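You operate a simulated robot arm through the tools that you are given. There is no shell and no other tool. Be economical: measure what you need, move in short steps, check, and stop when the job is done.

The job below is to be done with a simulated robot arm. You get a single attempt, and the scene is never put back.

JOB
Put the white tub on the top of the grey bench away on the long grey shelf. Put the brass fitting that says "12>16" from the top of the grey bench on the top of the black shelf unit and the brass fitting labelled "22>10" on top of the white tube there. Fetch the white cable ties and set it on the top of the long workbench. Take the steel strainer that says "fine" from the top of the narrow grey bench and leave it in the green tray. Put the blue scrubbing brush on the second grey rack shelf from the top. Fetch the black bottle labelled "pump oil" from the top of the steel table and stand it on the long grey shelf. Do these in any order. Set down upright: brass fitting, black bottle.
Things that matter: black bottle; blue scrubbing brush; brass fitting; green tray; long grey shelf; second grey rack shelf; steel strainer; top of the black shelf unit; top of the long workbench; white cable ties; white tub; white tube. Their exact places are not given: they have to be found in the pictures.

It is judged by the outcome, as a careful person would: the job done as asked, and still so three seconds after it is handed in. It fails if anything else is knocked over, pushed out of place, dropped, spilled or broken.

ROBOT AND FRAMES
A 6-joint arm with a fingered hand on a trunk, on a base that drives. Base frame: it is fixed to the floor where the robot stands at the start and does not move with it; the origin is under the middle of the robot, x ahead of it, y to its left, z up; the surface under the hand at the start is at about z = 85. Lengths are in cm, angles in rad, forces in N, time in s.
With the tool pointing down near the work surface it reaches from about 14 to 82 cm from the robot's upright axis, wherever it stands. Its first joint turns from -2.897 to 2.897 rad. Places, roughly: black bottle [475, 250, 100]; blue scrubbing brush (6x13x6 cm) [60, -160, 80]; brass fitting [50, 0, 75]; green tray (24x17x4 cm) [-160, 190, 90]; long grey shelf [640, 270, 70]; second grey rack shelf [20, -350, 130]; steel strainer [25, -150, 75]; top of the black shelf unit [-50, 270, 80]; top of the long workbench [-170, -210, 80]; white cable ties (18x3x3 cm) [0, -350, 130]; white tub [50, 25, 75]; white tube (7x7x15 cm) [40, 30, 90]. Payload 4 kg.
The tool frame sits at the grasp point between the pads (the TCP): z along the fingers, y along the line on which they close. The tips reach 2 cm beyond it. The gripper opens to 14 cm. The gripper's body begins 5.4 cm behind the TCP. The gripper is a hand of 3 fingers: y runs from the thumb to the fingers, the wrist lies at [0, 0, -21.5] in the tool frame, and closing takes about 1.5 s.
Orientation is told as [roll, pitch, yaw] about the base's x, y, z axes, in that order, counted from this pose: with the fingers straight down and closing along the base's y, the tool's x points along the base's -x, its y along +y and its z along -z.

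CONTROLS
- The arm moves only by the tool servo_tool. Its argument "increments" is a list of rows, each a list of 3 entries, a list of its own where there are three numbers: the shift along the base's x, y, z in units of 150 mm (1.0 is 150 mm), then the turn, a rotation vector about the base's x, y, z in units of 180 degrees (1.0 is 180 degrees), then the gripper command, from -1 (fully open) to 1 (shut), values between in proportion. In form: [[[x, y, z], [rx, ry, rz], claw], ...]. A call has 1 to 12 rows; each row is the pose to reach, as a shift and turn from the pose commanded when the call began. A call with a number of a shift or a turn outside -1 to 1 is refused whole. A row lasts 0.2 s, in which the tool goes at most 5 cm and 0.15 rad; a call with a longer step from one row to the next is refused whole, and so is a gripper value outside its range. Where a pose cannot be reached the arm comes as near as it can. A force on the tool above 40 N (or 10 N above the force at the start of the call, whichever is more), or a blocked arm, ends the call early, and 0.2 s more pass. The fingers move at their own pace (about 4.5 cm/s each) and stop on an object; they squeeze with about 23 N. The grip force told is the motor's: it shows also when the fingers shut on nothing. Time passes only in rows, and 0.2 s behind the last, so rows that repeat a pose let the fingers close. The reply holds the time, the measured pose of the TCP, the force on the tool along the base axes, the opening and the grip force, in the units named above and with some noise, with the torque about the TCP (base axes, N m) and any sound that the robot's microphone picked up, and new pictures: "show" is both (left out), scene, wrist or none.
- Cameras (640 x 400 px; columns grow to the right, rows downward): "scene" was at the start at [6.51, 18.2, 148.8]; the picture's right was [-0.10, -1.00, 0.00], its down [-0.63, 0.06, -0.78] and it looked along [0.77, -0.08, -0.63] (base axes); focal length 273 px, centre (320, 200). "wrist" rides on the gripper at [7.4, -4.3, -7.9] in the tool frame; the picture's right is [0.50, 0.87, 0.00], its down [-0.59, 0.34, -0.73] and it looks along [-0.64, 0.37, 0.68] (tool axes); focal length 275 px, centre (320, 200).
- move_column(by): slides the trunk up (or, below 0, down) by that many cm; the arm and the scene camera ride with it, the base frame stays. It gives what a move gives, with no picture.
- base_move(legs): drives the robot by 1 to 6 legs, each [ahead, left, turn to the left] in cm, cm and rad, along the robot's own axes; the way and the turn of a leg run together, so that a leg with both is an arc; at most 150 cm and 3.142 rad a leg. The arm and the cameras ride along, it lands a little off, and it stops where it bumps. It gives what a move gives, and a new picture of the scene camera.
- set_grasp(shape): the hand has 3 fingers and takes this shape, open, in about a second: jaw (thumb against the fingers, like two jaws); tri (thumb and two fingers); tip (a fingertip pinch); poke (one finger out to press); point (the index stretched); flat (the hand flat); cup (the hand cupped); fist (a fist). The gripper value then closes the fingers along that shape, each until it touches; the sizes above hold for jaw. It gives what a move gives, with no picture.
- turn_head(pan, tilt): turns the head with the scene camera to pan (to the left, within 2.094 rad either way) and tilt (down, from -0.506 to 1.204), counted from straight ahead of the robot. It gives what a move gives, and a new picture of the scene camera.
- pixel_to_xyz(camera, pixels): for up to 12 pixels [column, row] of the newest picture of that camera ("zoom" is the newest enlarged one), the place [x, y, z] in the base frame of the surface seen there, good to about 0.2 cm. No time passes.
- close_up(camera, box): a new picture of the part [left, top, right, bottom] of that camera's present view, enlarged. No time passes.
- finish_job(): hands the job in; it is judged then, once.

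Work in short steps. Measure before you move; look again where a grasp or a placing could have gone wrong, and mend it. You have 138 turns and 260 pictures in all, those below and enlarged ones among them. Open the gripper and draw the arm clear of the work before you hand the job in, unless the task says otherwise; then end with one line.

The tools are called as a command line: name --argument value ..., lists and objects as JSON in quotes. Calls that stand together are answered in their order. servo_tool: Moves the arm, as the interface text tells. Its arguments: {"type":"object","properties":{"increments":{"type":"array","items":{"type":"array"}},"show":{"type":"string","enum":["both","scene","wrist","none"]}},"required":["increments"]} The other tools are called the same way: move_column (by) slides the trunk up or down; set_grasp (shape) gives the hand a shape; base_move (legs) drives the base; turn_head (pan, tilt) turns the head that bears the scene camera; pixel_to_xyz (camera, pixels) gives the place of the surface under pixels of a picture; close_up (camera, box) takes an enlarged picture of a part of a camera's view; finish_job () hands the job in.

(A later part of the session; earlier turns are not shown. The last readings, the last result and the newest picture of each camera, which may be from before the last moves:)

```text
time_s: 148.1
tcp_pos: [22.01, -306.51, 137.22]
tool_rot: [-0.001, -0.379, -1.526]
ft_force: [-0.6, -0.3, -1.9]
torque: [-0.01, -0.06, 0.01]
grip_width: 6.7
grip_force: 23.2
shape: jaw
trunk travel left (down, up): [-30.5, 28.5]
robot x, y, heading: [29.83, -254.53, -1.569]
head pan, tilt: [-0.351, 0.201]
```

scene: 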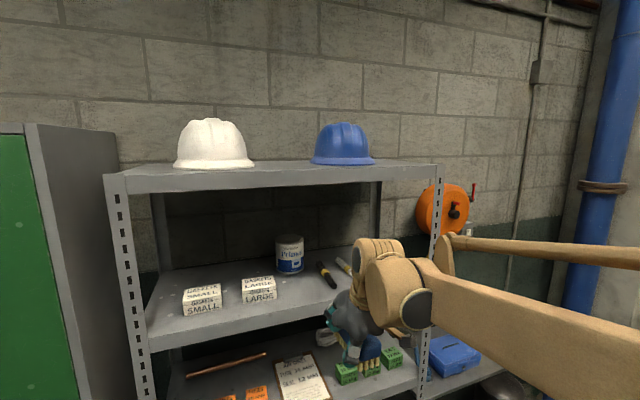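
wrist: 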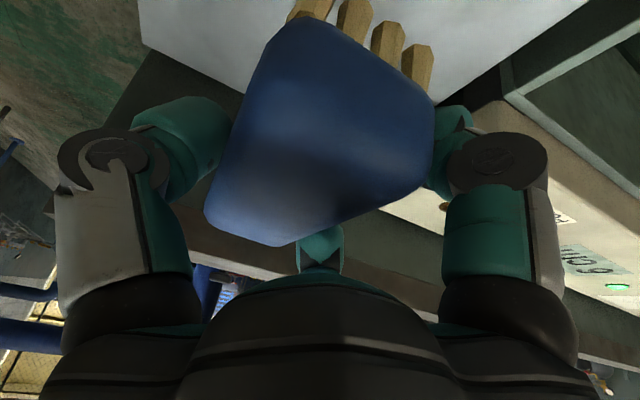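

Measure items around the free spot from here.

pixel_to_xyz --camera "scene" --pixels '[[273, 295], [246, 300], [290, 272], [326, 275], [333, 285], [322, 264], [344, 266], [300, 300], [310, 180], [290, 185], [351, 272]]'

close_up --camera "scene" --box '[230, 220, 430, 360]'

```text
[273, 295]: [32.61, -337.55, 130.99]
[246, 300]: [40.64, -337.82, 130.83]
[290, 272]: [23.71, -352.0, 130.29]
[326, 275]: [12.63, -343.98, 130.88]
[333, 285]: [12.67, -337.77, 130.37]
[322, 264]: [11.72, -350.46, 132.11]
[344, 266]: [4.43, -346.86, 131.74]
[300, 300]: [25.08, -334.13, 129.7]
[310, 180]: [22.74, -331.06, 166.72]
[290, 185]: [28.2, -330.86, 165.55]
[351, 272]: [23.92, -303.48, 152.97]
```

```text
2.86 times, centred on (330, 290) of scene
```

zoom: 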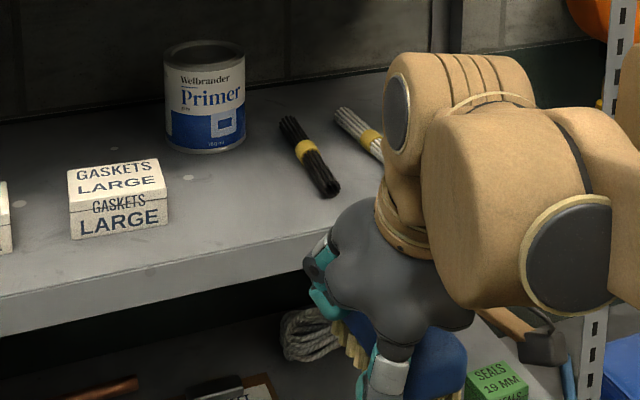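

Free strip x 14–32. Drive ahead 14 cm, then extend into the shelf at (24,−339.5) with brush bottom ~2.5 cm above the shelf.

base_move --legs '[[14, 0, 0]]'

turn_head --pan 0.15 --tilt 0.45

servo_tool --increments '[[[0.06, 0, 0], [0, 0, -0.014], 1], [[0.12, -0.15, 0], [0, 0, -0.014], 1], [[0.12, -0.3, 0], [0, 0, -0.014], 1], [[0.12, -0.45, 0], [0, 0, -0.014], 1], [[0.12, -0.45, 0], [0, 0, -0.014], 1]]'

```text
time_s: 149.4
tcp_pos: [22.19, -320.39, 137.06]
tool_rot: [-0.001, -0.378, -1.526]
ft_force: [0.0, -1.2, -2.3]
torque: [0.03, -0.01, -0.01]
grip_width: 6.7
grip_force: 23.0
shape: jaw
trunk travel left (down, up): [-30.5, 28.5]
robot x, y, heading: [29.96, -268.39, -1.571]
head pan, tilt: [-0.351, 0.201]
```

scene: 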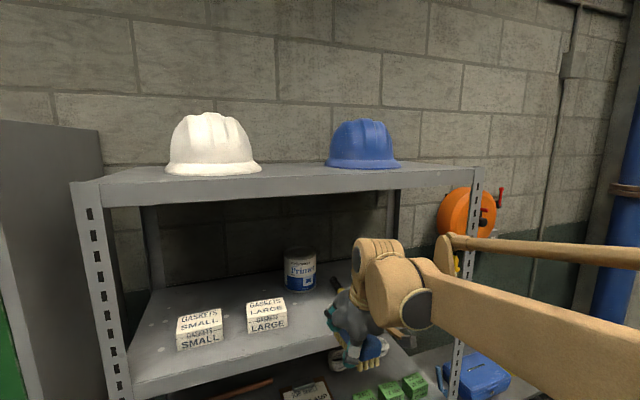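

```text
time_s: 150.3
tcp_pos: [22.14, -320.23, 137.31]
tool_rot: [0.0, -0.38, -1.526]
ft_force: [0.2, 0.4, -1.9]
torque: [0.04, 0.0, -0.02]
grip_width: 6.68
grip_force: 23.2
shape: jaw
trunk travel left (down, up): [-30.5, 28.5]
robot x, y, heading: [29.69, -268.61, -1.574]
head pan, tilt: [0.15, 0.45]
```

scene: 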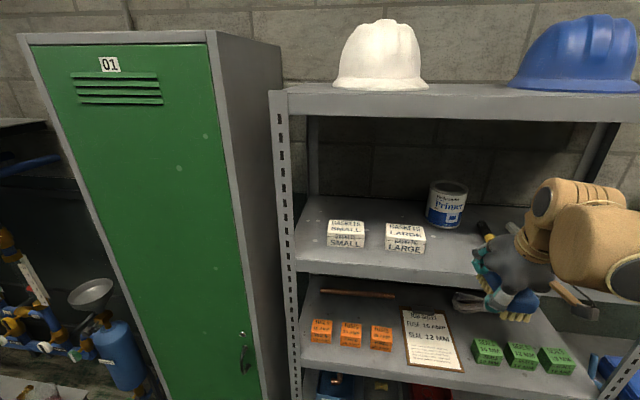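

```text
time_s: 151.6
tcp_pos: [23.83, -326.82, 137.3]
tool_rot: [-0.001, -0.381, -1.569]
ft_force: [-0.9, -0.6, -1.2]
torque: [-0.03, -0.05, -0.03]
grip_width: 6.66
grip_force: 23.0
shape: jaw
trunk travel left (down, up): [-30.5, 28.5]
robot x, y, heading: [29.26, -268.75, -1.575]
head pan, tilt: [0.15, 0.45]
```

scene: 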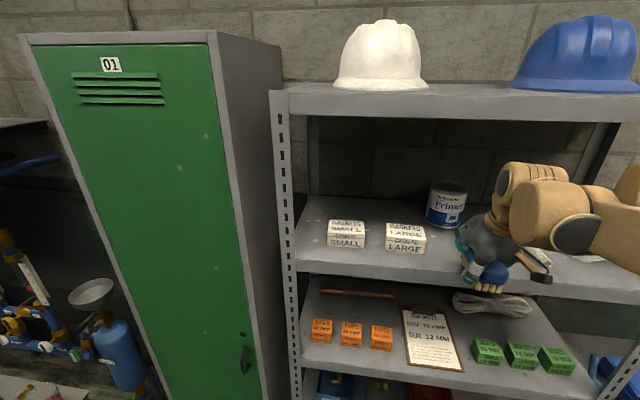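
wrist: 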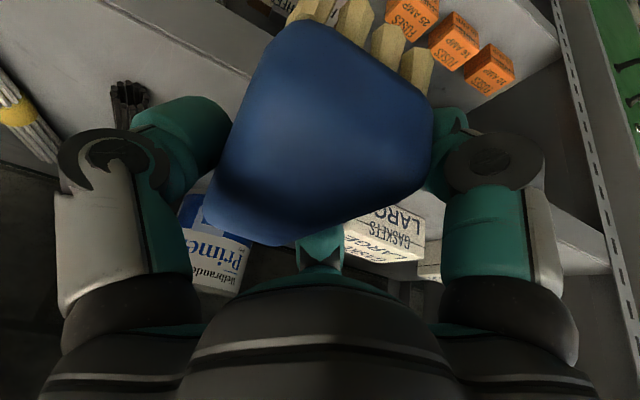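

Check the wrist's top height and the box top before going in.

pixel_to_xyz --camera "scene" --pixels '[[540, 168], [590, 180], [405, 228], [423, 232], [387, 228], [440, 115], [446, 222]]'

servo_tool --increments '[[[-0.05, -0.15, 0], [0, 0, 0], 1], [[-0.05, -0.3, 0], [0, 0, 0], 1], [[-0.05, -0.45, 0], [0, 0, 0], 1], [[-0.05, -0.45, 0], [0, 0, 0], 1]]'

```text
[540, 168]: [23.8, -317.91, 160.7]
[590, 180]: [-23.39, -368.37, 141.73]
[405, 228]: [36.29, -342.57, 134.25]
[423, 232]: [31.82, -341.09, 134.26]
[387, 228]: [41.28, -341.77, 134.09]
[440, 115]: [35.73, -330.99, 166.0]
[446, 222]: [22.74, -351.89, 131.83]
```

```text
time_s: 152.6
tcp_pos: [23.18, -333.6, 137.09]
tool_rot: [0.002, -0.381, -1.57]
ft_force: [-0.2, 1.1, -1.2]
torque: [0.03, -0.05, -0.02]
grip_width: 6.66
grip_force: 23.5
shape: jaw
trunk travel left (down, up): [-30.5, 28.5]
robot x, y, heading: [29.58, -268.71, -1.57]
head pan, tilt: [0.15, 0.45]
```

scene: 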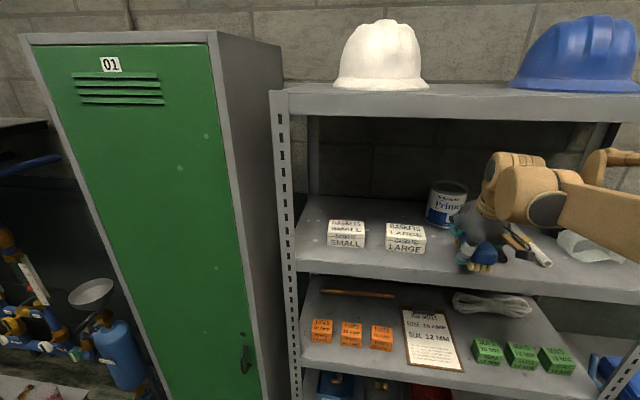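
wrist: 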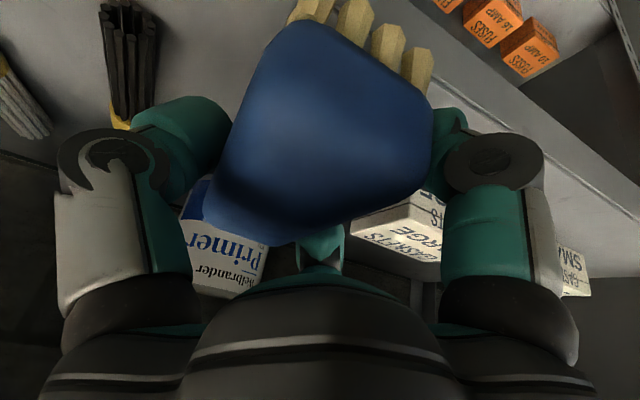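

Clear. Advance 5.9 cm and lower 1.5 cm.

servo_tool --increments '[[[0, -0.13, -0.05], [0, 0, 0], 1], [[0, -0.26, -0.1], [0, 0, 0], 1], [[0, -0.39, -0.1], [0, 0, 0], 1], [[0, -0.39, -0.13], [0, 0, 0], 1], [[0, -0.39, -0.15], [0, 0, 0], 1]]'

```text
time_s: 153.8
tcp_pos: [23.2, -339.59, 134.96]
tool_rot: [-0.001, -0.381, -1.569]
ft_force: [0.6, 0.4, -1.4]
torque: [0.03, -0.01, 0.0]
grip_width: 6.68
grip_force: 23.5
shape: jaw
trunk travel left (down, up): [-30.5, 28.5]
robot x, y, heading: [29.89, -268.6, -1.573]
head pan, tilt: [0.15, 0.45]
```

scene: 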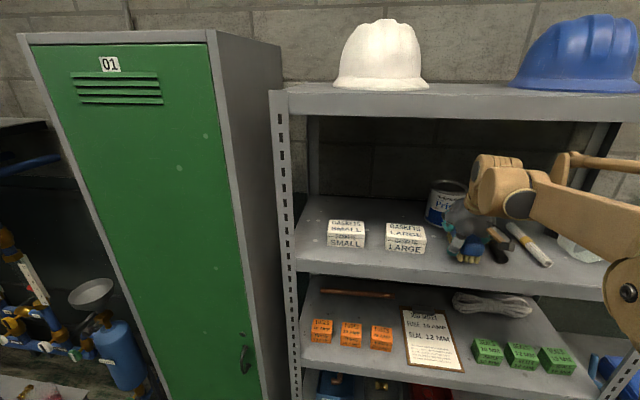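
wrist: 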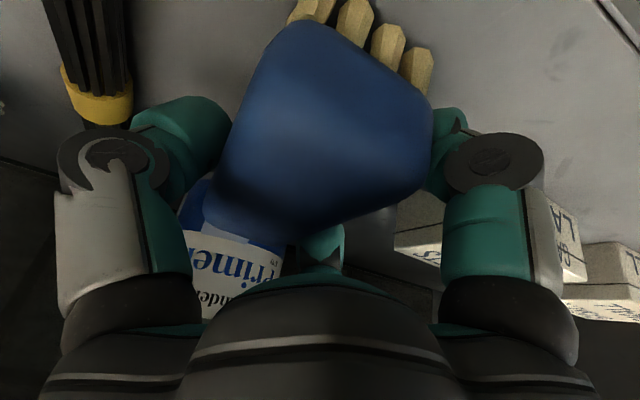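

Lower gently until contact with the shelf.

servo_tool --increments '[[[0, 0, -0.012], [0, 0, 0], 1], [[0, 0, -0.022], [0, 0, 0], 1], [[0, 0, -0.03], [0, 0, 0], 1], [[0, 0, -0.036], [0, 0, 0], 1]]' --show "none"

servo_tool --increments '[[[0, 0, -0.006], [0, 0, 0], 1], [[0, 0, -0.009], [0, 0, 0], 1]]' --show "none"

```text
time_s: 154.8
tcp_pos: [23.18, -339.63, 134.33]
tool_rot: [0.0, -0.381, -1.57]
ft_force: [0.3, -1.1, -2.8]
torque: [-0.01, -0.05, -0.02]
grip_width: 6.68
grip_force: 23.4
shape: jaw
trunk travel left (down, up): [-30.5, 28.5]
robot x, y, heading: [29.48, -268.74, -1.572]
head pan, tilt: [0.15, 0.45]
```

```text
time_s: 155.3
tcp_pos: [23.16, -339.74, 134.25]
tool_rot: [-0.001, -0.379, -1.569]
ft_force: [0.0, 0.3, -0.9]
torque: [0.02, -0.05, 0.01]
grip_width: 6.66
grip_force: 22.6
shape: jaw
trunk travel left (down, up): [-30.5, 28.5]
robot x, y, heading: [29.44, -268.45, -1.572]
head pan, tilt: [0.15, 0.45]
```

servo_tool --increments '[[[0, 0, -0.006], [0, 0, 0], 1], [[0, 0, -0.012], [0, 0, 0], 1], [[0, 0, -0.016], [0, 0, 0], 1]]' --show "none"

```text
time_s: 156.2
tcp_pos: [23.2, -339.58, 134.16]
tool_rot: [-0.001, -0.382, -1.569]
ft_force: [1.1, -1.1, 3.6]
torque: [-0.15, 0.15, 0.06]
grip_width: 6.67
grip_force: 22.5
shape: jaw
trunk travel left (down, up): [-30.5, 28.5]
robot x, y, heading: [29.84, -268.91, -1.572]
head pan, tilt: [0.15, 0.45]
```

Contact. Open to ~10 cm, then withdraw mostly horizontally (+y) with slight rise.

servo_tool --increments '[[[0, 0, 0], [0, 0, 0], 0.3], [[0, 0, 0], [0, 0, 0], 0], [[0, 0, 0], [0, 0, 0], -0.4], [[0, 0, 0], [0, 0, 0], -0.4], [[0, 0, 0.01], [0, 0, 0], -0.4], [[0, 0, 0.01], [0, 0, 0], -0.4]]'

```text
time_s: 157.6
tcp_pos: [23.14, -339.63, 134.2]
tool_rot: [0.001, -0.38, -1.569]
ft_force: [0.0, -0.4, 0.0]
torque: [-0.01, 0.0, 0.0]
grip_width: 9.74
grip_force: 0.1
shape: jaw
trunk travel left (down, up): [-30.5, 28.5]
robot x, y, heading: [29.87, -268.57, -1.573]
head pan, tilt: [0.15, 0.45]
```

scene: 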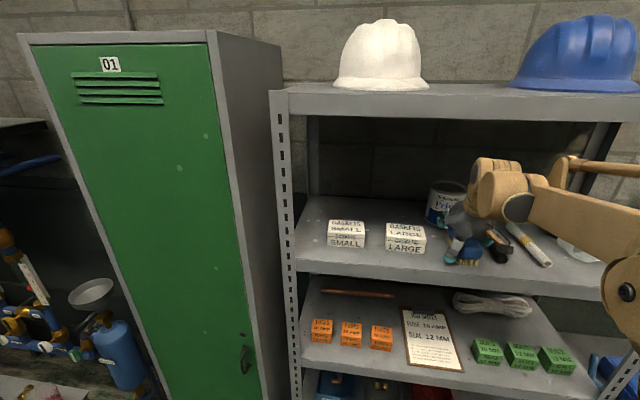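
wrist: 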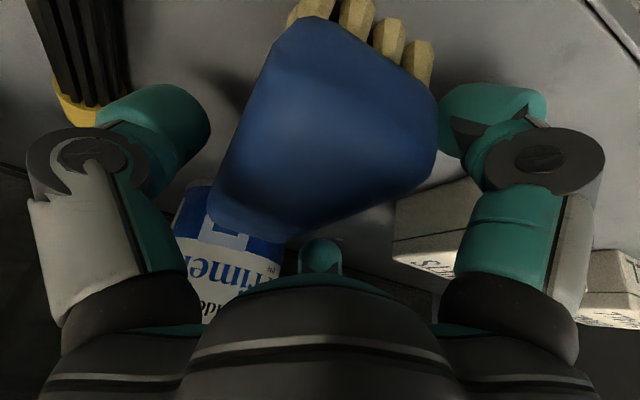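

Back out with a 5 mm shift to +x so no finger drags on the brush.

servo_tool --increments '[[[0.035, 0.0, 0.01], [0, 0, 0], -0.4], [[0.035, 0.04, 0.1], [0, 0, 0], -0.4], [[0.035, 0.1, 0.18], [0, 0, 0], -0.4], [[0.035, 0.3, 0.22], [0, 0, 0], -0.4], [[0.035, 0.6, 0.22], [0, 0, 0], -0.4], [[0.035, 0.9, 0.22], [0, 0, 0], -0.4], [[0.035, 1, 0.22], [0, 0, 0], -0.4]]'

```text
time_s: 159.2
tcp_pos: [23.64, -324.39, 137.6]
tool_rot: [-0.001, -0.381, -1.57]
ft_force: [0.5, -0.3, -0.5]
torque: [0.03, 0.01, -0.03]
grip_width: 9.74
grip_force: 0.0
shape: jaw
trunk travel left (down, up): [-30.5, 28.5]
robot x, y, heading: [29.6, -268.44, -1.568]
head pan, tilt: [0.15, 0.45]
```

scene: 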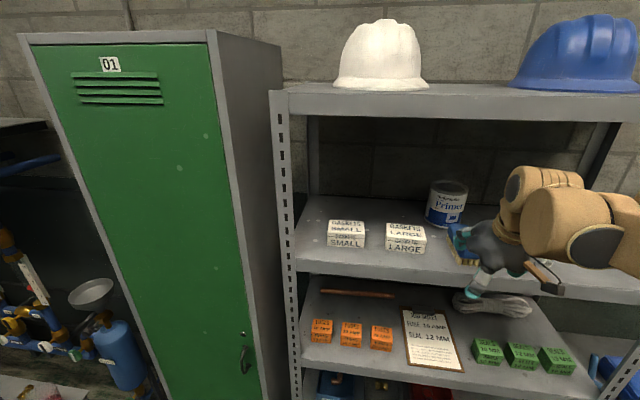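
wrist: 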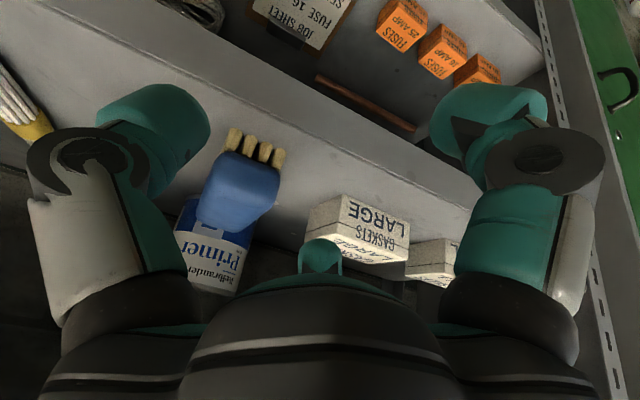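

Brush is on the shelf. Now look at the white ties: move the tool to x≈8 and view with the wrist camera; measure.

servo_tool --increments '[[[-0.2, 0.1, 0.1], [0, 0.02, 0], -0.4], [[-0.45, 0.15, 0.15], [0, 0.04, 0], -0.4], [[-0.7, 0.15, 0.15], [0, 0.057, 0], -0.4], [[-1, 0.15, 0.15], [0, 0.057, 0], -0.4], [[-1, 0.15, 0.15], [0, 0.057, 0], -0.4]]'

```text
time_s: 160.3
tcp_pos: [8.79, -322.33, 140.04]
tool_rot: [-0.194, -0.374, -1.496]
ft_force: [-0.2, -0.4, 0.1]
torque: [0.01, 0.01, -0.04]
grip_width: 9.76
grip_force: 0.0
shape: jaw
trunk travel left (down, up): [-30.5, 28.5]
robot x, y, heading: [30.09, -268.58, -1.572]
head pan, tilt: [0.15, 0.45]
```

scene: 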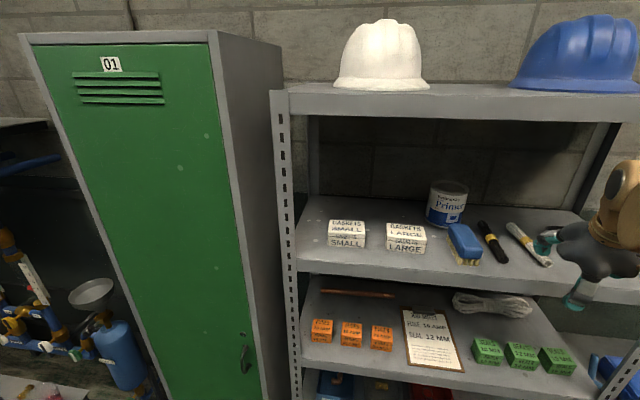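
wrist: 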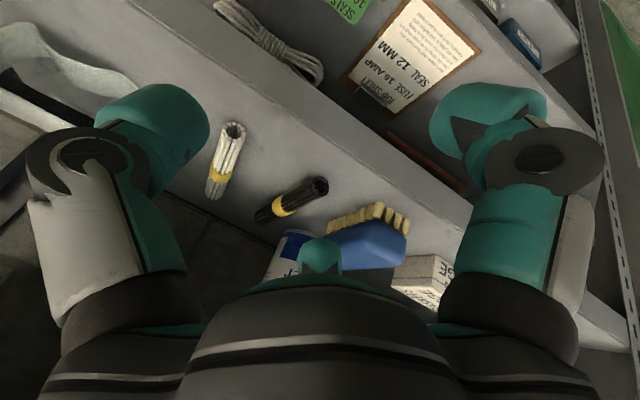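

The turn should have been about x; I'll undo it. First measure the white ties (scene (528,245), wrist (225,160)).

pixel_to_xyz --camera "scene" --pixels '[[510, 226], [528, 244], [545, 261], [481, 225], [492, 240], [504, 258], [535, 275], [465, 245], [600, 115], [560, 255]]'

pixel_to_xyz --camera "wrist" --pixels '[[235, 130], [225, 160], [214, 192], [216, 160], [235, 160]]'

servo_tool --increments '[[[0, 0, 0], [0.02, -0.02, 0], -0.4], [[0, 0, 0], [0.04, -0.04, -0.003], -0.4], [[0, 0, 0], [0.057, -0.057, -0.005], -0.4], [[0, 0, 0], [0.057, -0.057, -0.005], -0.4]]'

```text
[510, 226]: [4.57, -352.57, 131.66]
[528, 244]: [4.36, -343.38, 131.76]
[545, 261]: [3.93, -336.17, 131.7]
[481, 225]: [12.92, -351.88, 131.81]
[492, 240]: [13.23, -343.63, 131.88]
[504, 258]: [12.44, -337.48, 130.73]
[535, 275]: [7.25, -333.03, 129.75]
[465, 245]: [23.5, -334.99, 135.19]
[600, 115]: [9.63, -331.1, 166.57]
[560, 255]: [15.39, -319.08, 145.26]
```

```text
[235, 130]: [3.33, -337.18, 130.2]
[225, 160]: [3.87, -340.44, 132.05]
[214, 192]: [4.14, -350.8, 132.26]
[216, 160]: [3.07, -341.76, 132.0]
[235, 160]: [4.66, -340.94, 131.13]
```

```text
time_s: 161.3
tcp_pos: [8.75, -322.22, 139.87]
tool_rot: [0.003, -0.202, -1.569]
ft_force: [-0.5, -0.3, -0.3]
torque: [-0.02, -0.02, 0.0]
grip_width: 9.77
grip_force: 0.1
shape: jaw
trunk travel left (down, up): [-30.5, 28.5]
robot x, y, heading: [29.59, -268.63, -1.571]
head pan, tilt: [0.15, 0.45]
```

scene: 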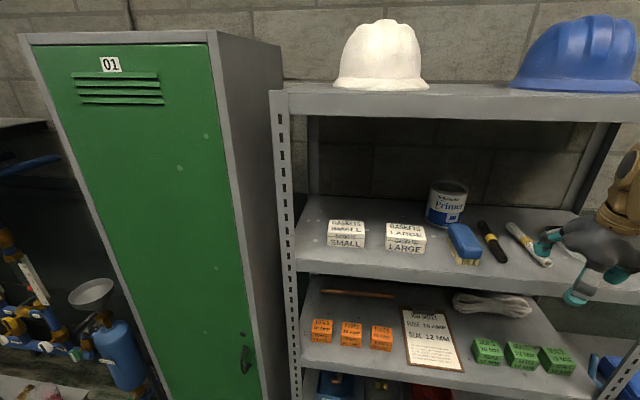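
wrist: 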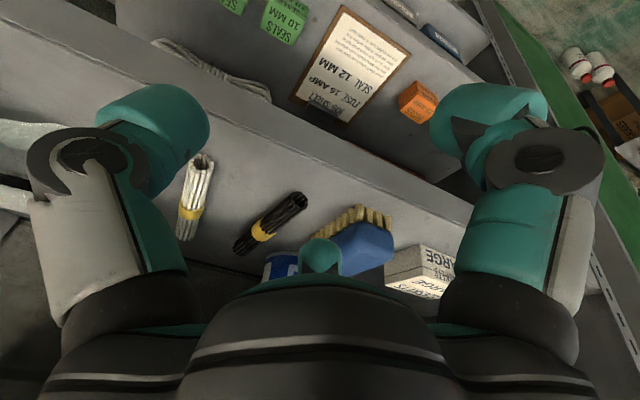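

White bundle: x≈4.2, y −336…−353, top ≈132.3. Strafe base right 10 cm for reach, then go over it at z=136.5.

base_move --legs '[[0, -10, 0]]'

servo_tool --increments '[[[0.15, 0, -0.05], [0, 0, 0], 0.05], [[0.3, 0, -0.1], [0, 0, 0], 0.05], [[0.41, 0, -0.2], [0, 0, 0], 0.05], [[0.41, 0, -0.22], [0, 0, 0], 0.05]]'

```text
time_s: 162.5
tcp_pos: [-1.66, -322.18, 139.93]
tool_rot: [0.002, -0.2, -1.57]
ft_force: [-0.5, 0.2, 0.4]
torque: [0.0, -0.04, 0.01]
grip_width: 9.75
grip_force: 0.0
shape: jaw
trunk travel left (down, up): [-30.5, 28.5]
robot x, y, heading: [19.53, -268.55, -1.57]
head pan, tilt: [0.15, 0.45]
```

scene: 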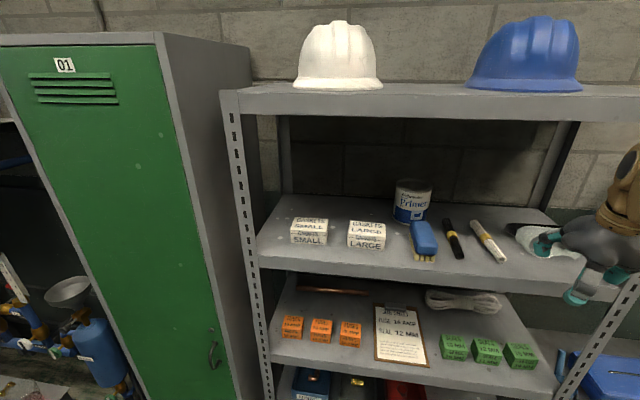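

```text
time_s: 163.5
tcp_pos: [4.77, -322.33, 136.7]
tool_rot: [0.001, -0.201, -1.567]
ft_force: [-0.8, -0.3, -0.3]
torque: [-0.02, 0.01, 0.01]
grip_width: 6.67
grip_force: 0.0
shape: jaw
trunk travel left (down, up): [-30.5, 28.5]
robot x, y, heading: [19.76, -268.49, -1.571]
head pan, tilt: [0.15, 0.45]
```

scene: 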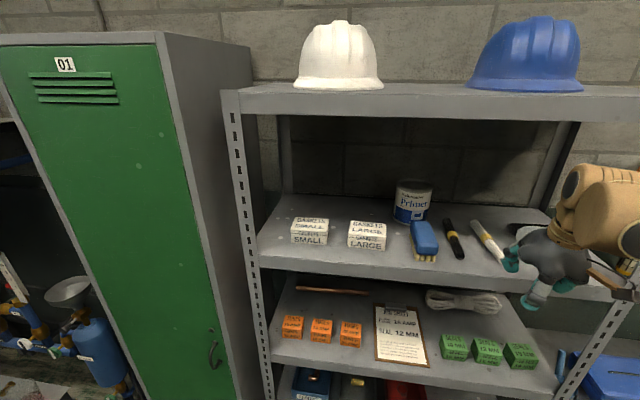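
wrist: 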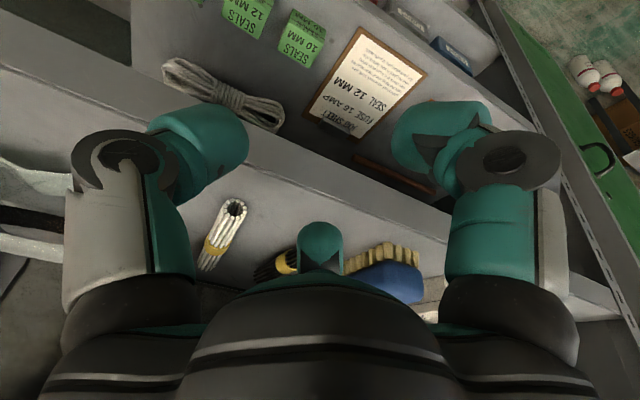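

Advance over the bundle to y≈−342.

servo_tool --increments '[[[0.03, -0.3, 0], [0, 0, 0], 0.05], [[0.03, -0.6, 0], [0, 0, 0], 0.05], [[0.03, -0.9, 0], [0, 0, 0], 0.05], [[0.03, -1, 0], [0, 0, 0], 0.05]]' --show "none"

servo_tool --increments '[[[0, -0.2, 0], [0, 0, 0], 0.05], [[0, -0.33, 0], [0, 0, 0], 0.05], [[0, -0.33, 0], [0, 0, 0], 0.05]]'

```text
time_s: 164.5
tcp_pos: [5.13, -337.43, 136.69]
tool_rot: [0.001, -0.202, -1.57]
ft_force: [-0.1, 0.2, -0.3]
torque: [-0.01, 0.0, 0.0]
grip_width: 6.68
grip_force: 0.1
shape: jaw
trunk travel left (down, up): [-30.5, 28.5]
robot x, y, heading: [20.08, -268.51, -1.574]
head pan, tilt: [0.15, 0.45]
```

```text
time_s: 165.3
tcp_pos: [5.33, -342.16, 136.49]
tool_rot: [0.002, -0.199, -1.569]
ft_force: [-0.7, 0.1, -1.2]
torque: [-0.03, 0.01, 0.01]
grip_width: 6.72
grip_force: 0.1
shape: jaw
trunk travel left (down, up): [-30.5, 28.5]
robot x, y, heading: [19.69, -268.6, -1.566]
head pan, tilt: [0.15, 0.45]
```

scene: 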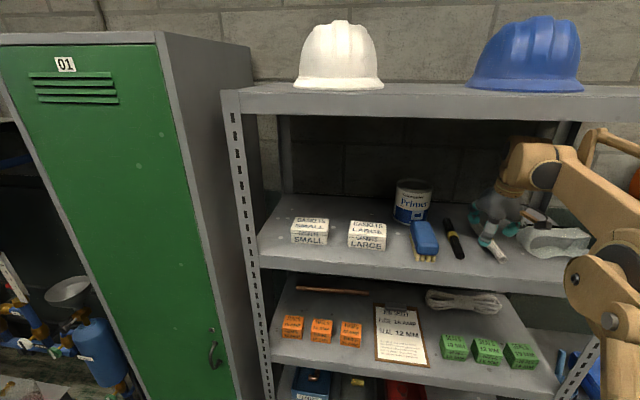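
wrist: 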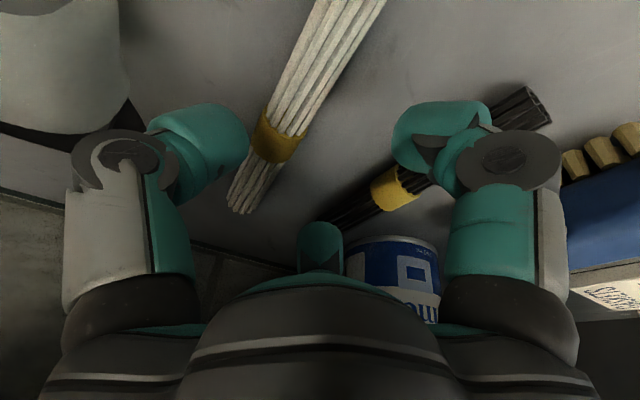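

Measure the bundle, goggles and black ties relative to the hand.

pixel_to_xyz --camera "wrist" --pixels '[[277, 138], [262, 130], [298, 145], [300, 80], [335, 30], [245, 200], [120, 90], [60, 60], [400, 190], [380, 185]]'

```text
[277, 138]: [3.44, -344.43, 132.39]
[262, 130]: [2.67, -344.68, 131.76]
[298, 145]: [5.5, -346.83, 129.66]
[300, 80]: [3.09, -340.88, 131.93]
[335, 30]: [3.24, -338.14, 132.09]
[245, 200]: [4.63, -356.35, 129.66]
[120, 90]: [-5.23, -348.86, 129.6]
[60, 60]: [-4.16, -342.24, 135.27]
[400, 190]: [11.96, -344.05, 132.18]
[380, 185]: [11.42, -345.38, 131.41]
```

Bundle centre x≈3.7. Shift to x 4.9, lower to z≈132.8 and close.

servo_tool --increments '[[[-0.03, -0.05, -0.08], [0, 0, 0], 0.05], [[-0.03, -0.05, -0.16], [0, 0, 0], 0.05], [[-0.03, -0.05, -0.22], [0, 0, 0], 0.05], [[-0.03, -0.05, -0.245], [0, 0, 0], 0.05], [[-0.03, -0.05, -0.245], [0, 0, 0], 0.05]]' --show "wrist"

```text
time_s: 166.5
tcp_pos: [4.72, -342.96, 132.93]
tool_rot: [-0.001, -0.201, -1.567]
ft_force: [-0.1, -0.5, 0.2]
torque: [0.01, 0.0, 0.02]
grip_width: 6.71
grip_force: 0.1
shape: jaw
trunk travel left (down, up): [-30.5, 28.5]
robot x, y, heading: [19.89, -268.79, -1.568]
head pan, tilt: [0.15, 0.45]
```

wrist: 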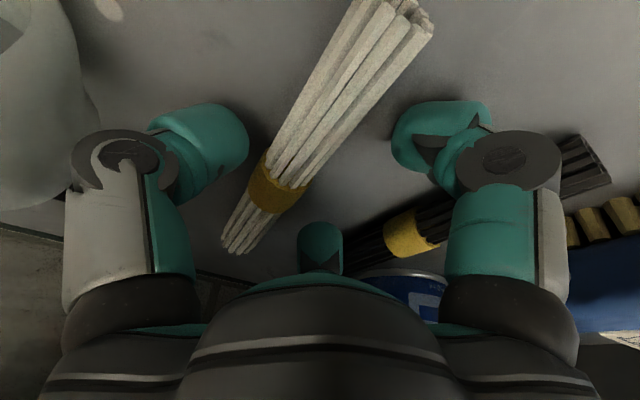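

Bundle lies between thumb and fingers; close.

servo_tool --increments '[[[0, 0, -0.01], [0, 0, 0], 0.4], [[0, 0, -0.01], [0, 0, 0], 0.8], [[0, 0, -0.01], [0, 0, 0], 1], [[0, 0, -0.01], [0, 0, 0], 1], [[0, 0, -0.01], [0, 0, 0], 1], [[0, 0, -0.01], [0, 0, 0], 1]]' --show "wrist"

servo_tool --increments '[[[0, 0, 0.08], [0, 0, 0], 1], [[0, 0, 0.16], [0, 0, 0], 1], [[0, 0, 0.2], [0, 0, 0], 1], [[0, 0, 0.2], [0, 0, 0], 1]]'

```text
time_s: 167.9
tcp_pos: [4.71, -342.94, 132.7]
tool_rot: [0.001, -0.201, -1.569]
ft_force: [-0.1, -0.5, 2.0]
torque: [-0.01, 0.05, -0.01]
grip_width: 3.26
grip_force: 23.1
shape: jaw
trunk travel left (down, up): [-30.5, 28.5]
robot x, y, heading: [19.42, -268.47, -1.573]
head pan, tilt: [0.15, 0.45]
```

wrist: 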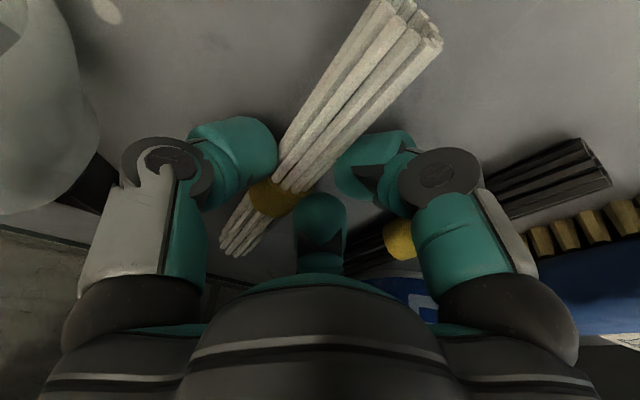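

```text
time_s: 168.9
tcp_pos: [4.76, -342.97, 135.74]
tool_rot: [0.0, -0.201, -1.568]
ft_force: [-0.8, 0.1, 0.2]
torque: [0.0, 0.0, -0.01]
grip_width: 3.29
grip_force: 22.9
shape: jaw
trunk travel left (down, up): [-30.5, 28.5]
robot x, y, heading: [19.12, -268.41, -1.578]
head pan, tilt: [0.15, 0.45]
```

scene: 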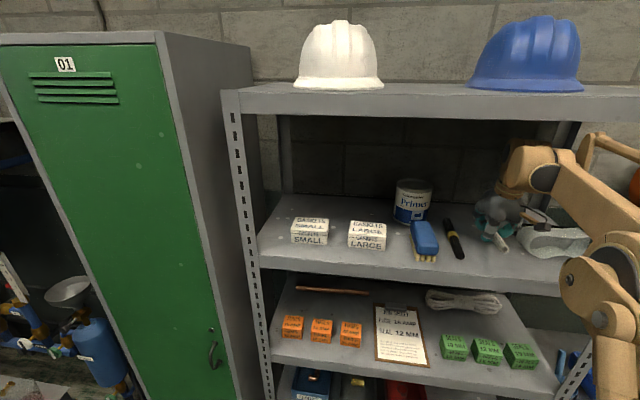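
wrist: 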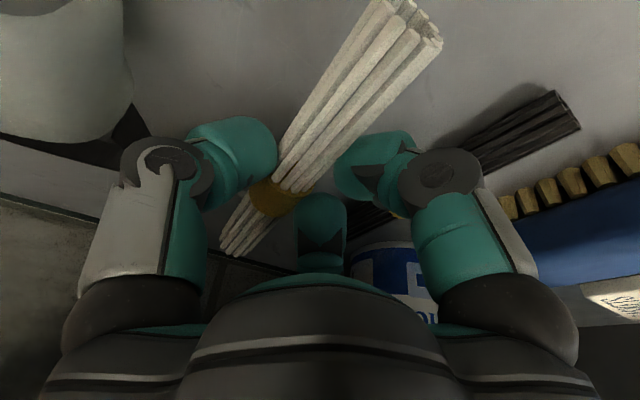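

White ties lifted. Withdraw from the shelf, then drive back.

servo_tool --increments '[[[0, 0.25, 0.03], [0, 0, 0], 1], [[0, 0.5, 0.05], [0, 0, 0], 1], [[0, 0.75, 0.05], [0, 0, 0], 1], [[0, 1, 0.05], [0, 0, 0], 1]]' --show "none"

base_move --legs '[[-45, 0, 0]]'

turn_head --pan -1.3 --tilt 0.5

```text
time_s: 169.9
tcp_pos: [4.58, -327.68, 136.42]
tool_rot: [-0.001, -0.201, -1.57]
ft_force: [0.0, -0.7, -1.0]
torque: [0.0, -0.01, -0.01]
grip_width: 3.26
grip_force: 23.1
shape: jaw
trunk travel left (down, up): [-30.5, 28.5]
robot x, y, heading: [19.53, -268.52, -1.574]
head pan, tilt: [0.15, 0.45]
```

```text
time_s: 172.6
tcp_pos: [5.0, -282.59, 136.32]
tool_rot: [0.0, -0.202, -1.567]
ft_force: [-0.6, 0.1, -0.6]
torque: [0.02, -0.02, -0.02]
grip_width: 3.25
grip_force: 23.3
shape: jaw
trunk travel left (down, up): [-30.5, 28.5]
robot x, y, heading: [19.9, -223.27, -1.567]
head pan, tilt: [0.15, 0.45]
```

scene: 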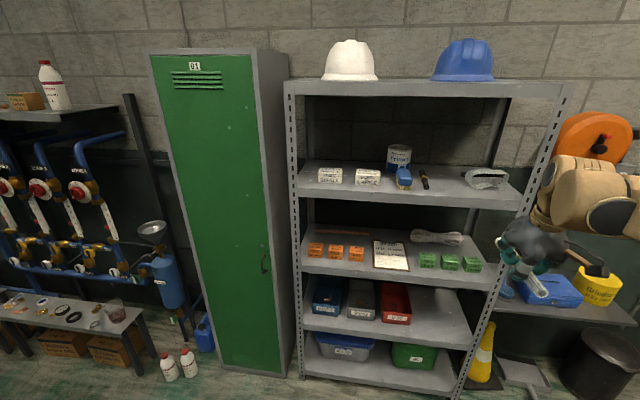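

```text
time_s: 174.2
tcp_pos: [4.89, -282.67, 136.21]
tool_rot: [0.001, -0.199, -1.567]
ft_force: [-0.6, -0.5, -0.7]
torque: [0.02, -0.02, 0.01]
grip_width: 3.29
grip_force: 23.1
shape: jaw
trunk travel left (down, up): [-30.5, 28.5]
robot x, y, heading: [19.82, -223.22, -1.562]
head pan, tilt: [-1.3, 0.499]
```

scene: 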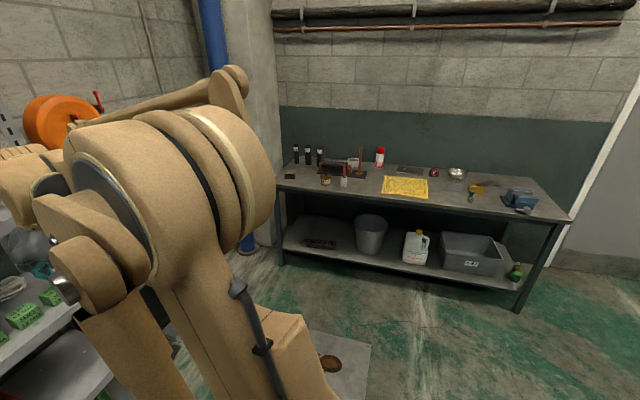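

Measure the long workbench: surface points around the free areas (450,195), (350,190), edges.

pixel_to_xyz --camera "scene" --pixels '[[440, 200], [450, 190], [400, 200], [460, 205], [490, 205], [405, 186], [470, 195], [300, 190], [560, 213], [420, 170], [520, 200], [345, 185]]'

close_up --camera "scene" --box '[270, 130, 580, 230]'

```text
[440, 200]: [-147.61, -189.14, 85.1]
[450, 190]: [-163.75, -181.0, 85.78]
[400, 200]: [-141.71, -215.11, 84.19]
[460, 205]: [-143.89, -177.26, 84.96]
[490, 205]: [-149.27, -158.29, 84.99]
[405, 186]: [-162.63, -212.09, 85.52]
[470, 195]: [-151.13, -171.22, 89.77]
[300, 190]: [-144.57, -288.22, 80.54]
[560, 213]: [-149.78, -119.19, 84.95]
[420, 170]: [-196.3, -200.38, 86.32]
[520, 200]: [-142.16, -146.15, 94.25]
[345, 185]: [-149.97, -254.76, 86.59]
```

```text
2.06 times, centred on (425, 180) of scene
```

zoom: 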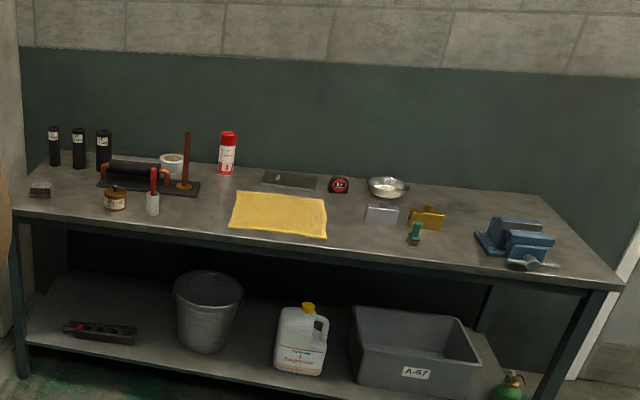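

Measure the gap between white cup and cloth in the enlarged picture.

pixel_to_xyz --camera "zoom" --pixels '[[152, 210], [165, 215], [190, 215], [228, 222], [238, 195], [200, 195], [190, 200], [328, 235], [365, 218], [412, 243], [350, 235], [185, 232]]'

```text
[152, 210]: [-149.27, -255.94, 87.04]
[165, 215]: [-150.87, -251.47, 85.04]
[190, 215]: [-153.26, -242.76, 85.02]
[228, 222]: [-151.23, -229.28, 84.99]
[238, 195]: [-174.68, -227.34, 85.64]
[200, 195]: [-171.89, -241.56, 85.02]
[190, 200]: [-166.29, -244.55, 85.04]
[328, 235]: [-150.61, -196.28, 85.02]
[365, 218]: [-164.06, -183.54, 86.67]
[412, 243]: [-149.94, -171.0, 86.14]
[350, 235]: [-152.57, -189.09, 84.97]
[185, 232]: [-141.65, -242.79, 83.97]
```

Gap centre (-153,-240) is free (22 cm wide). Turn to face -x, drive to (-85,-255), lower the trunk.

base_move --legs '[[0, 0, -1.575], [100, 32, 0]]'

move_column --by -23

turn_head --pan 0.0 --tilt 0.6

```text
time_s: 183.5
tcp_pos: [-140.72, -237.58, 136.47]
tool_rot: [-0.004, -0.2, 3.128]
ft_force: [-0.4, 0.4, -1.4]
torque: [-0.01, -0.04, 0.05]
grip_width: 3.24
grip_force: 23.0
shape: jaw
trunk travel left (down, up): [-30.5, 28.5]
robot x, y, heading: [-81.94, -252.82, 3.125]
head pan, tilt: [-1.3, 0.499]
```

scene: 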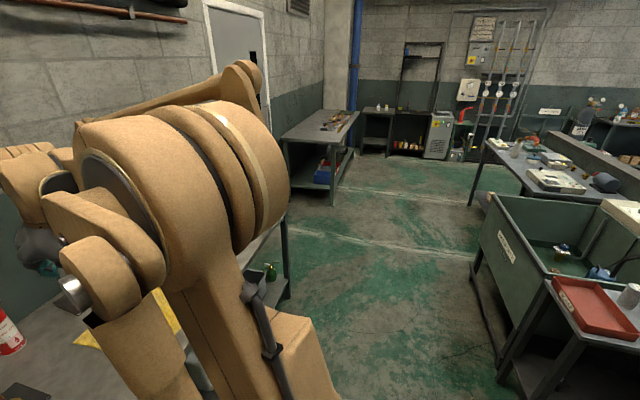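

```text
time_s: 185.9
tcp_pos: [-139.78, -237.08, 113.86]
tool_rot: [0.002, -0.207, 3.128]
ft_force: [0.2, 0.2, -0.4]
torque: [-0.04, -0.01, 0.0]
grip_width: 3.25
grip_force: 23.2
shape: jaw
trunk travel left (down, up): [-7.5, 51.5]
robot x, y, heading: [-81.6, -253.35, 3.121]
head pan, tilt: [-1.3, 0.499]
```

```text
time_s: 187.4
tcp_pos: [-139.74, -237.17, 113.8]
tool_rot: [0.002, -0.21, 3.128]
ft_force: [-0.2, 0.3, -0.6]
torque: [-0.01, -0.02, 0.03]
grip_width: 3.25
grip_force: 23.5
shape: jaw
trunk travel left (down, up): [-7.5, 51.5]
robot x, y, heading: [-81.6, -253.48, 3.124]
head pan, tilt: [0.0, 0.6]
```

scene: 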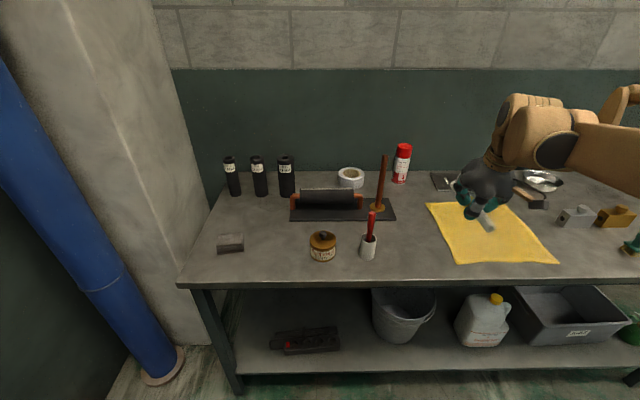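

Move over (-153,-240) and down.

servo_tool --increments '[[[-0.25, -0.05, 0], [0, 0, 0], 1], [[-0.5, -0.1, -0.1], [0, 0, 0], 1], [[-0.7, -0.15, -0.3], [0, 0, 0], 1], [[-0.88, -0.19, -0.5], [0, 0, 0], 1], [[-0.88, -0.19, -0.8], [0, 0, 0], 1], [[-0.88, -0.19, -1], [0, 0, 0], 1], [[-0.88, -0.19, -1], [0, 0, 0], 1]]'

```text
time_s: 189.0
tcp_pos: [-152.84, -239.72, 98.69]
tool_rot: [0.002, -0.209, 3.129]
ft_force: [-0.4, 0.5, -0.9]
torque: [-0.06, 0.0, 0.05]
grip_width: 3.26
grip_force: 23.3
shape: jaw
trunk travel left (down, up): [-7.5, 51.5]
robot x, y, heading: [-81.98, -253.31, 3.132]
head pan, tilt: [0.0, 0.6]
```

scene: 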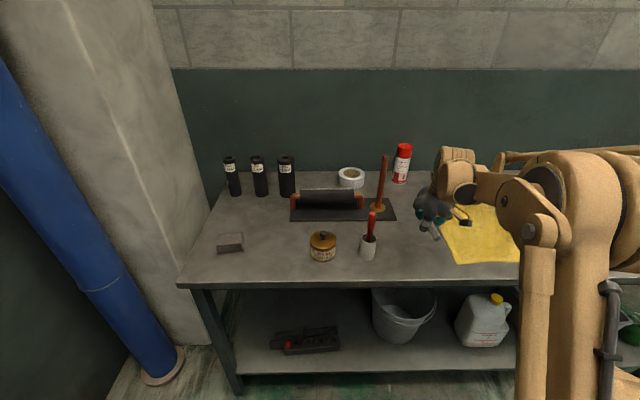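
wrist: 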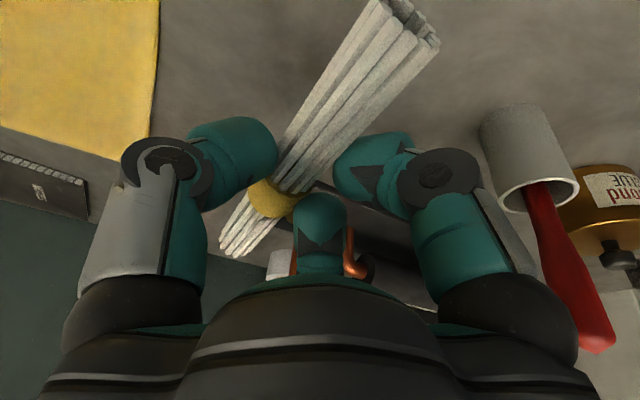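

Check the mat/roller and the screwdriver positions relative to the hand.

pixel_to_xyz --camera "scene" --pixels '[[395, 217], [378, 208], [384, 160], [371, 215], [375, 245], [375, 255], [410, 230], [440, 262], [350, 195]]'

```text
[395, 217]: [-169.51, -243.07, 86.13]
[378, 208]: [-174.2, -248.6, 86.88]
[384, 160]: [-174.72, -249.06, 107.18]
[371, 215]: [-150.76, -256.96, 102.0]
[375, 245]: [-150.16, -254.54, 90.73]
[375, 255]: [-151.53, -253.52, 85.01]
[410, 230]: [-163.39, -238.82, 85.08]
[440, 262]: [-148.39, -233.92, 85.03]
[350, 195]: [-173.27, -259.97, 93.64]
```

Clear. Lower to near-contact.

servo_tool --increments '[[[0, 0, -0.3], [0, 0, 0], 1], [[0, 0, -0.55], [0, 0, 0], 1], [[0, 0, -0.66], [0, 0, 0], 1], [[0, 0, -0.69], [0, 0, 0], 1], [[0, 0, -0.7], [0, 0, 0], 1]]' --show "none"

servo_tool --increments '[[[0, 0, -0.006], [0, 0, 0], 1], [[0, 0, -0.01], [0, 0, 0], 1], [[0, 0, -0.013], [0, 0, 0], 1]]' --show "wrist"

```text
time_s: 190.2
tcp_pos: [-152.91, -239.84, 88.22]
tool_rot: [0.002, -0.207, 3.128]
ft_force: [0.0, 0.1, -0.4]
torque: [0.02, 0.01, -0.04]
grip_width: 3.25
grip_force: 22.9
shape: jaw
trunk travel left (down, up): [-7.5, 51.5]
robot x, y, heading: [-81.46, -253.2, 3.13]
head pan, tilt: [0.0, 0.6]
```

```text
time_s: 191.0
tcp_pos: [-152.99, -239.98, 88.01]
tool_rot: [0.0, -0.209, 3.127]
ft_force: [-0.3, -0.2, 2.8]
torque: [0.09, -0.04, 0.06]
grip_width: 3.24
grip_force: 23.2
shape: jaw
trunk travel left (down, up): [-7.5, 51.5]
robot x, y, heading: [-82.08, -253.2, 3.129]
head pan, tilt: [0.0, 0.6]
```

wrist: 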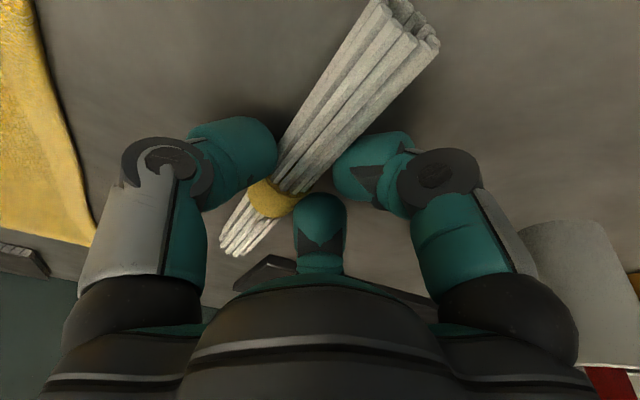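

Contact (2.8 N). Open and rise.

servo_tool --increments '[[[0, 0, 0], [0, 0, 0], 0.6], [[0, 0, 0], [0, 0, 0], 0.3], [[0, 0, 0], [0, 0, 0], 0], [[0, 0, 0.01], [0, 0, 0], 0], [[0.02, 0, 0.1], [0, 0, 0], 0], [[0.06, 0, 0.3], [0, 0, 0], 0], [[0.12, 0, 0.6], [0, 0, 0], 0], [[0.18, 0, 0.9], [0, 0, 0], 0], [[0.3, 0, 1], [0, 0, 0], 0]]'

```text
time_s: 193.0
tcp_pos: [-147.97, -239.75, 103.08]
tool_rot: [0.003, -0.209, 3.127]
ft_force: [0.2, 0.9, 0.6]
torque: [-0.02, 0.04, 0.01]
grip_width: 6.95
grip_force: 0.0
shape: jaw
trunk travel left (down, up): [-7.5, 51.5]
robot x, y, heading: [-81.74, -253.26, 3.122]
head pan, tilt: [0.0, 0.6]
```

scene: 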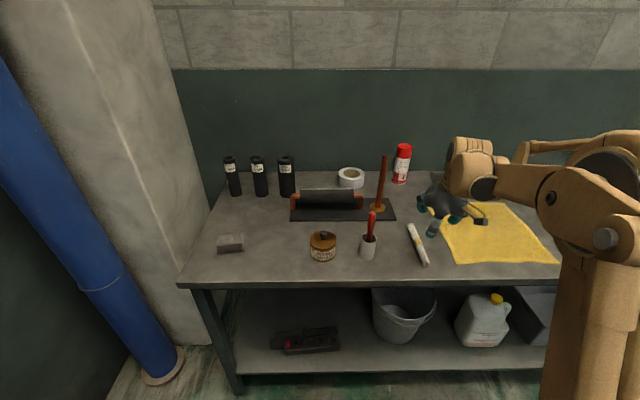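
wrist: 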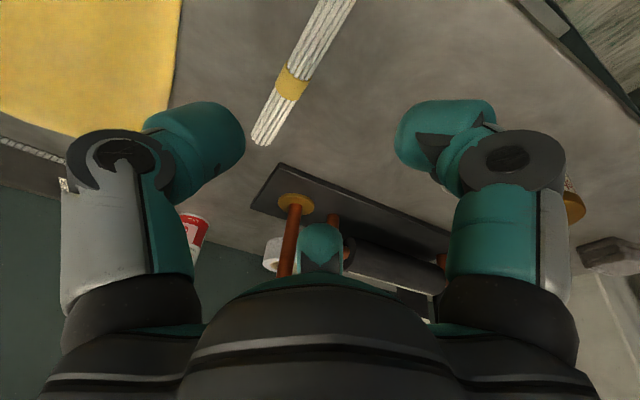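

Ties lie on the workbench. Retract, straighten the tool, raise, then drive back to the strainer bench, facing +y.

servo_tool --increments '[[[0.1, 0, 0.25], [0, -0.02, 0], 0], [[0.3, 0, 0.45], [0, -0.04, 0], 0], [[0.55, 0, 0.6], [0, -0.06, 0], 0], [[0.8, 0, 0.7], [0, -0.0665, 0], 0], [[1, 0, 0.8], [0, -0.0665, 0], 0]]' --show "none"

base_move --legs '[[-100, -28, 0], [0, 0, -1.555]]'

turn_head --pan 0.1 --tilt 0.8

```text
time_s: 194.2
tcp_pos: [-133.31, -239.88, 115.04]
tool_rot: [0.0, 0.001, 3.129]
ft_force: [-0.6, 0.4, 0.0]
torque: [-0.01, 0.0, 0.0]
grip_width: 6.98
grip_force: 0.0
shape: jaw
trunk travel left (down, up): [-7.5, 51.5]
robot x, y, heading: [-81.36, -253.08, 3.123]
head pan, tilt: [0.0, 0.6]
```

```text
time_s: 203.4
tcp_pos: [33.11, -175.7, 114.94]
tool_rot: [-0.001, 0.0, 1.581]
ft_force: [0.2, -0.6, 0.6]
torque: [0.04, 0.01, 0.01]
grip_width: 6.95
grip_force: 0.0
shape: jaw
trunk travel left (down, up): [-7.5, 51.5]
robot x, y, heading: [20.83, -227.45, 1.58]
head pan, tilt: [0.0, 0.6]
```

scene: 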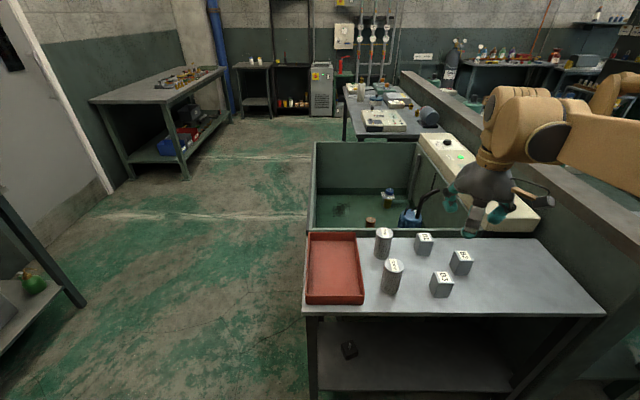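

```text
time_s: 204.1
tcp_pos: [33.11, -175.79, 114.96]
tool_rot: [0.001, -0.001, 1.581]
ft_force: [-0.3, 0.4, 0.1]
torque: [0.0, 0.01, 0.03]
grip_width: 6.96
grip_force: 0.0
shape: jaw
trunk travel left (down, up): [-7.5, 51.5]
robot x, y, heading: [21.15, -227.89, 1.577]
head pan, tilt: [0.099, 0.799]
```

scene: 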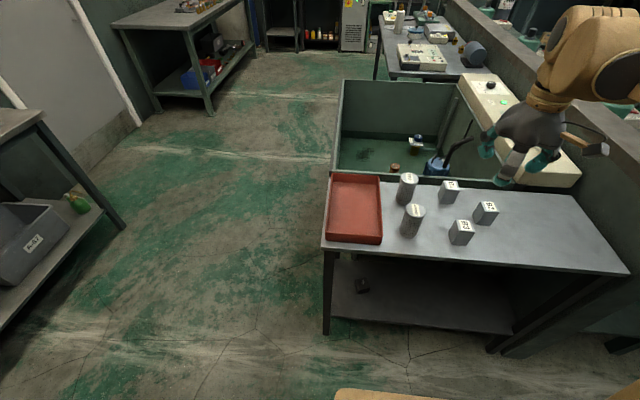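

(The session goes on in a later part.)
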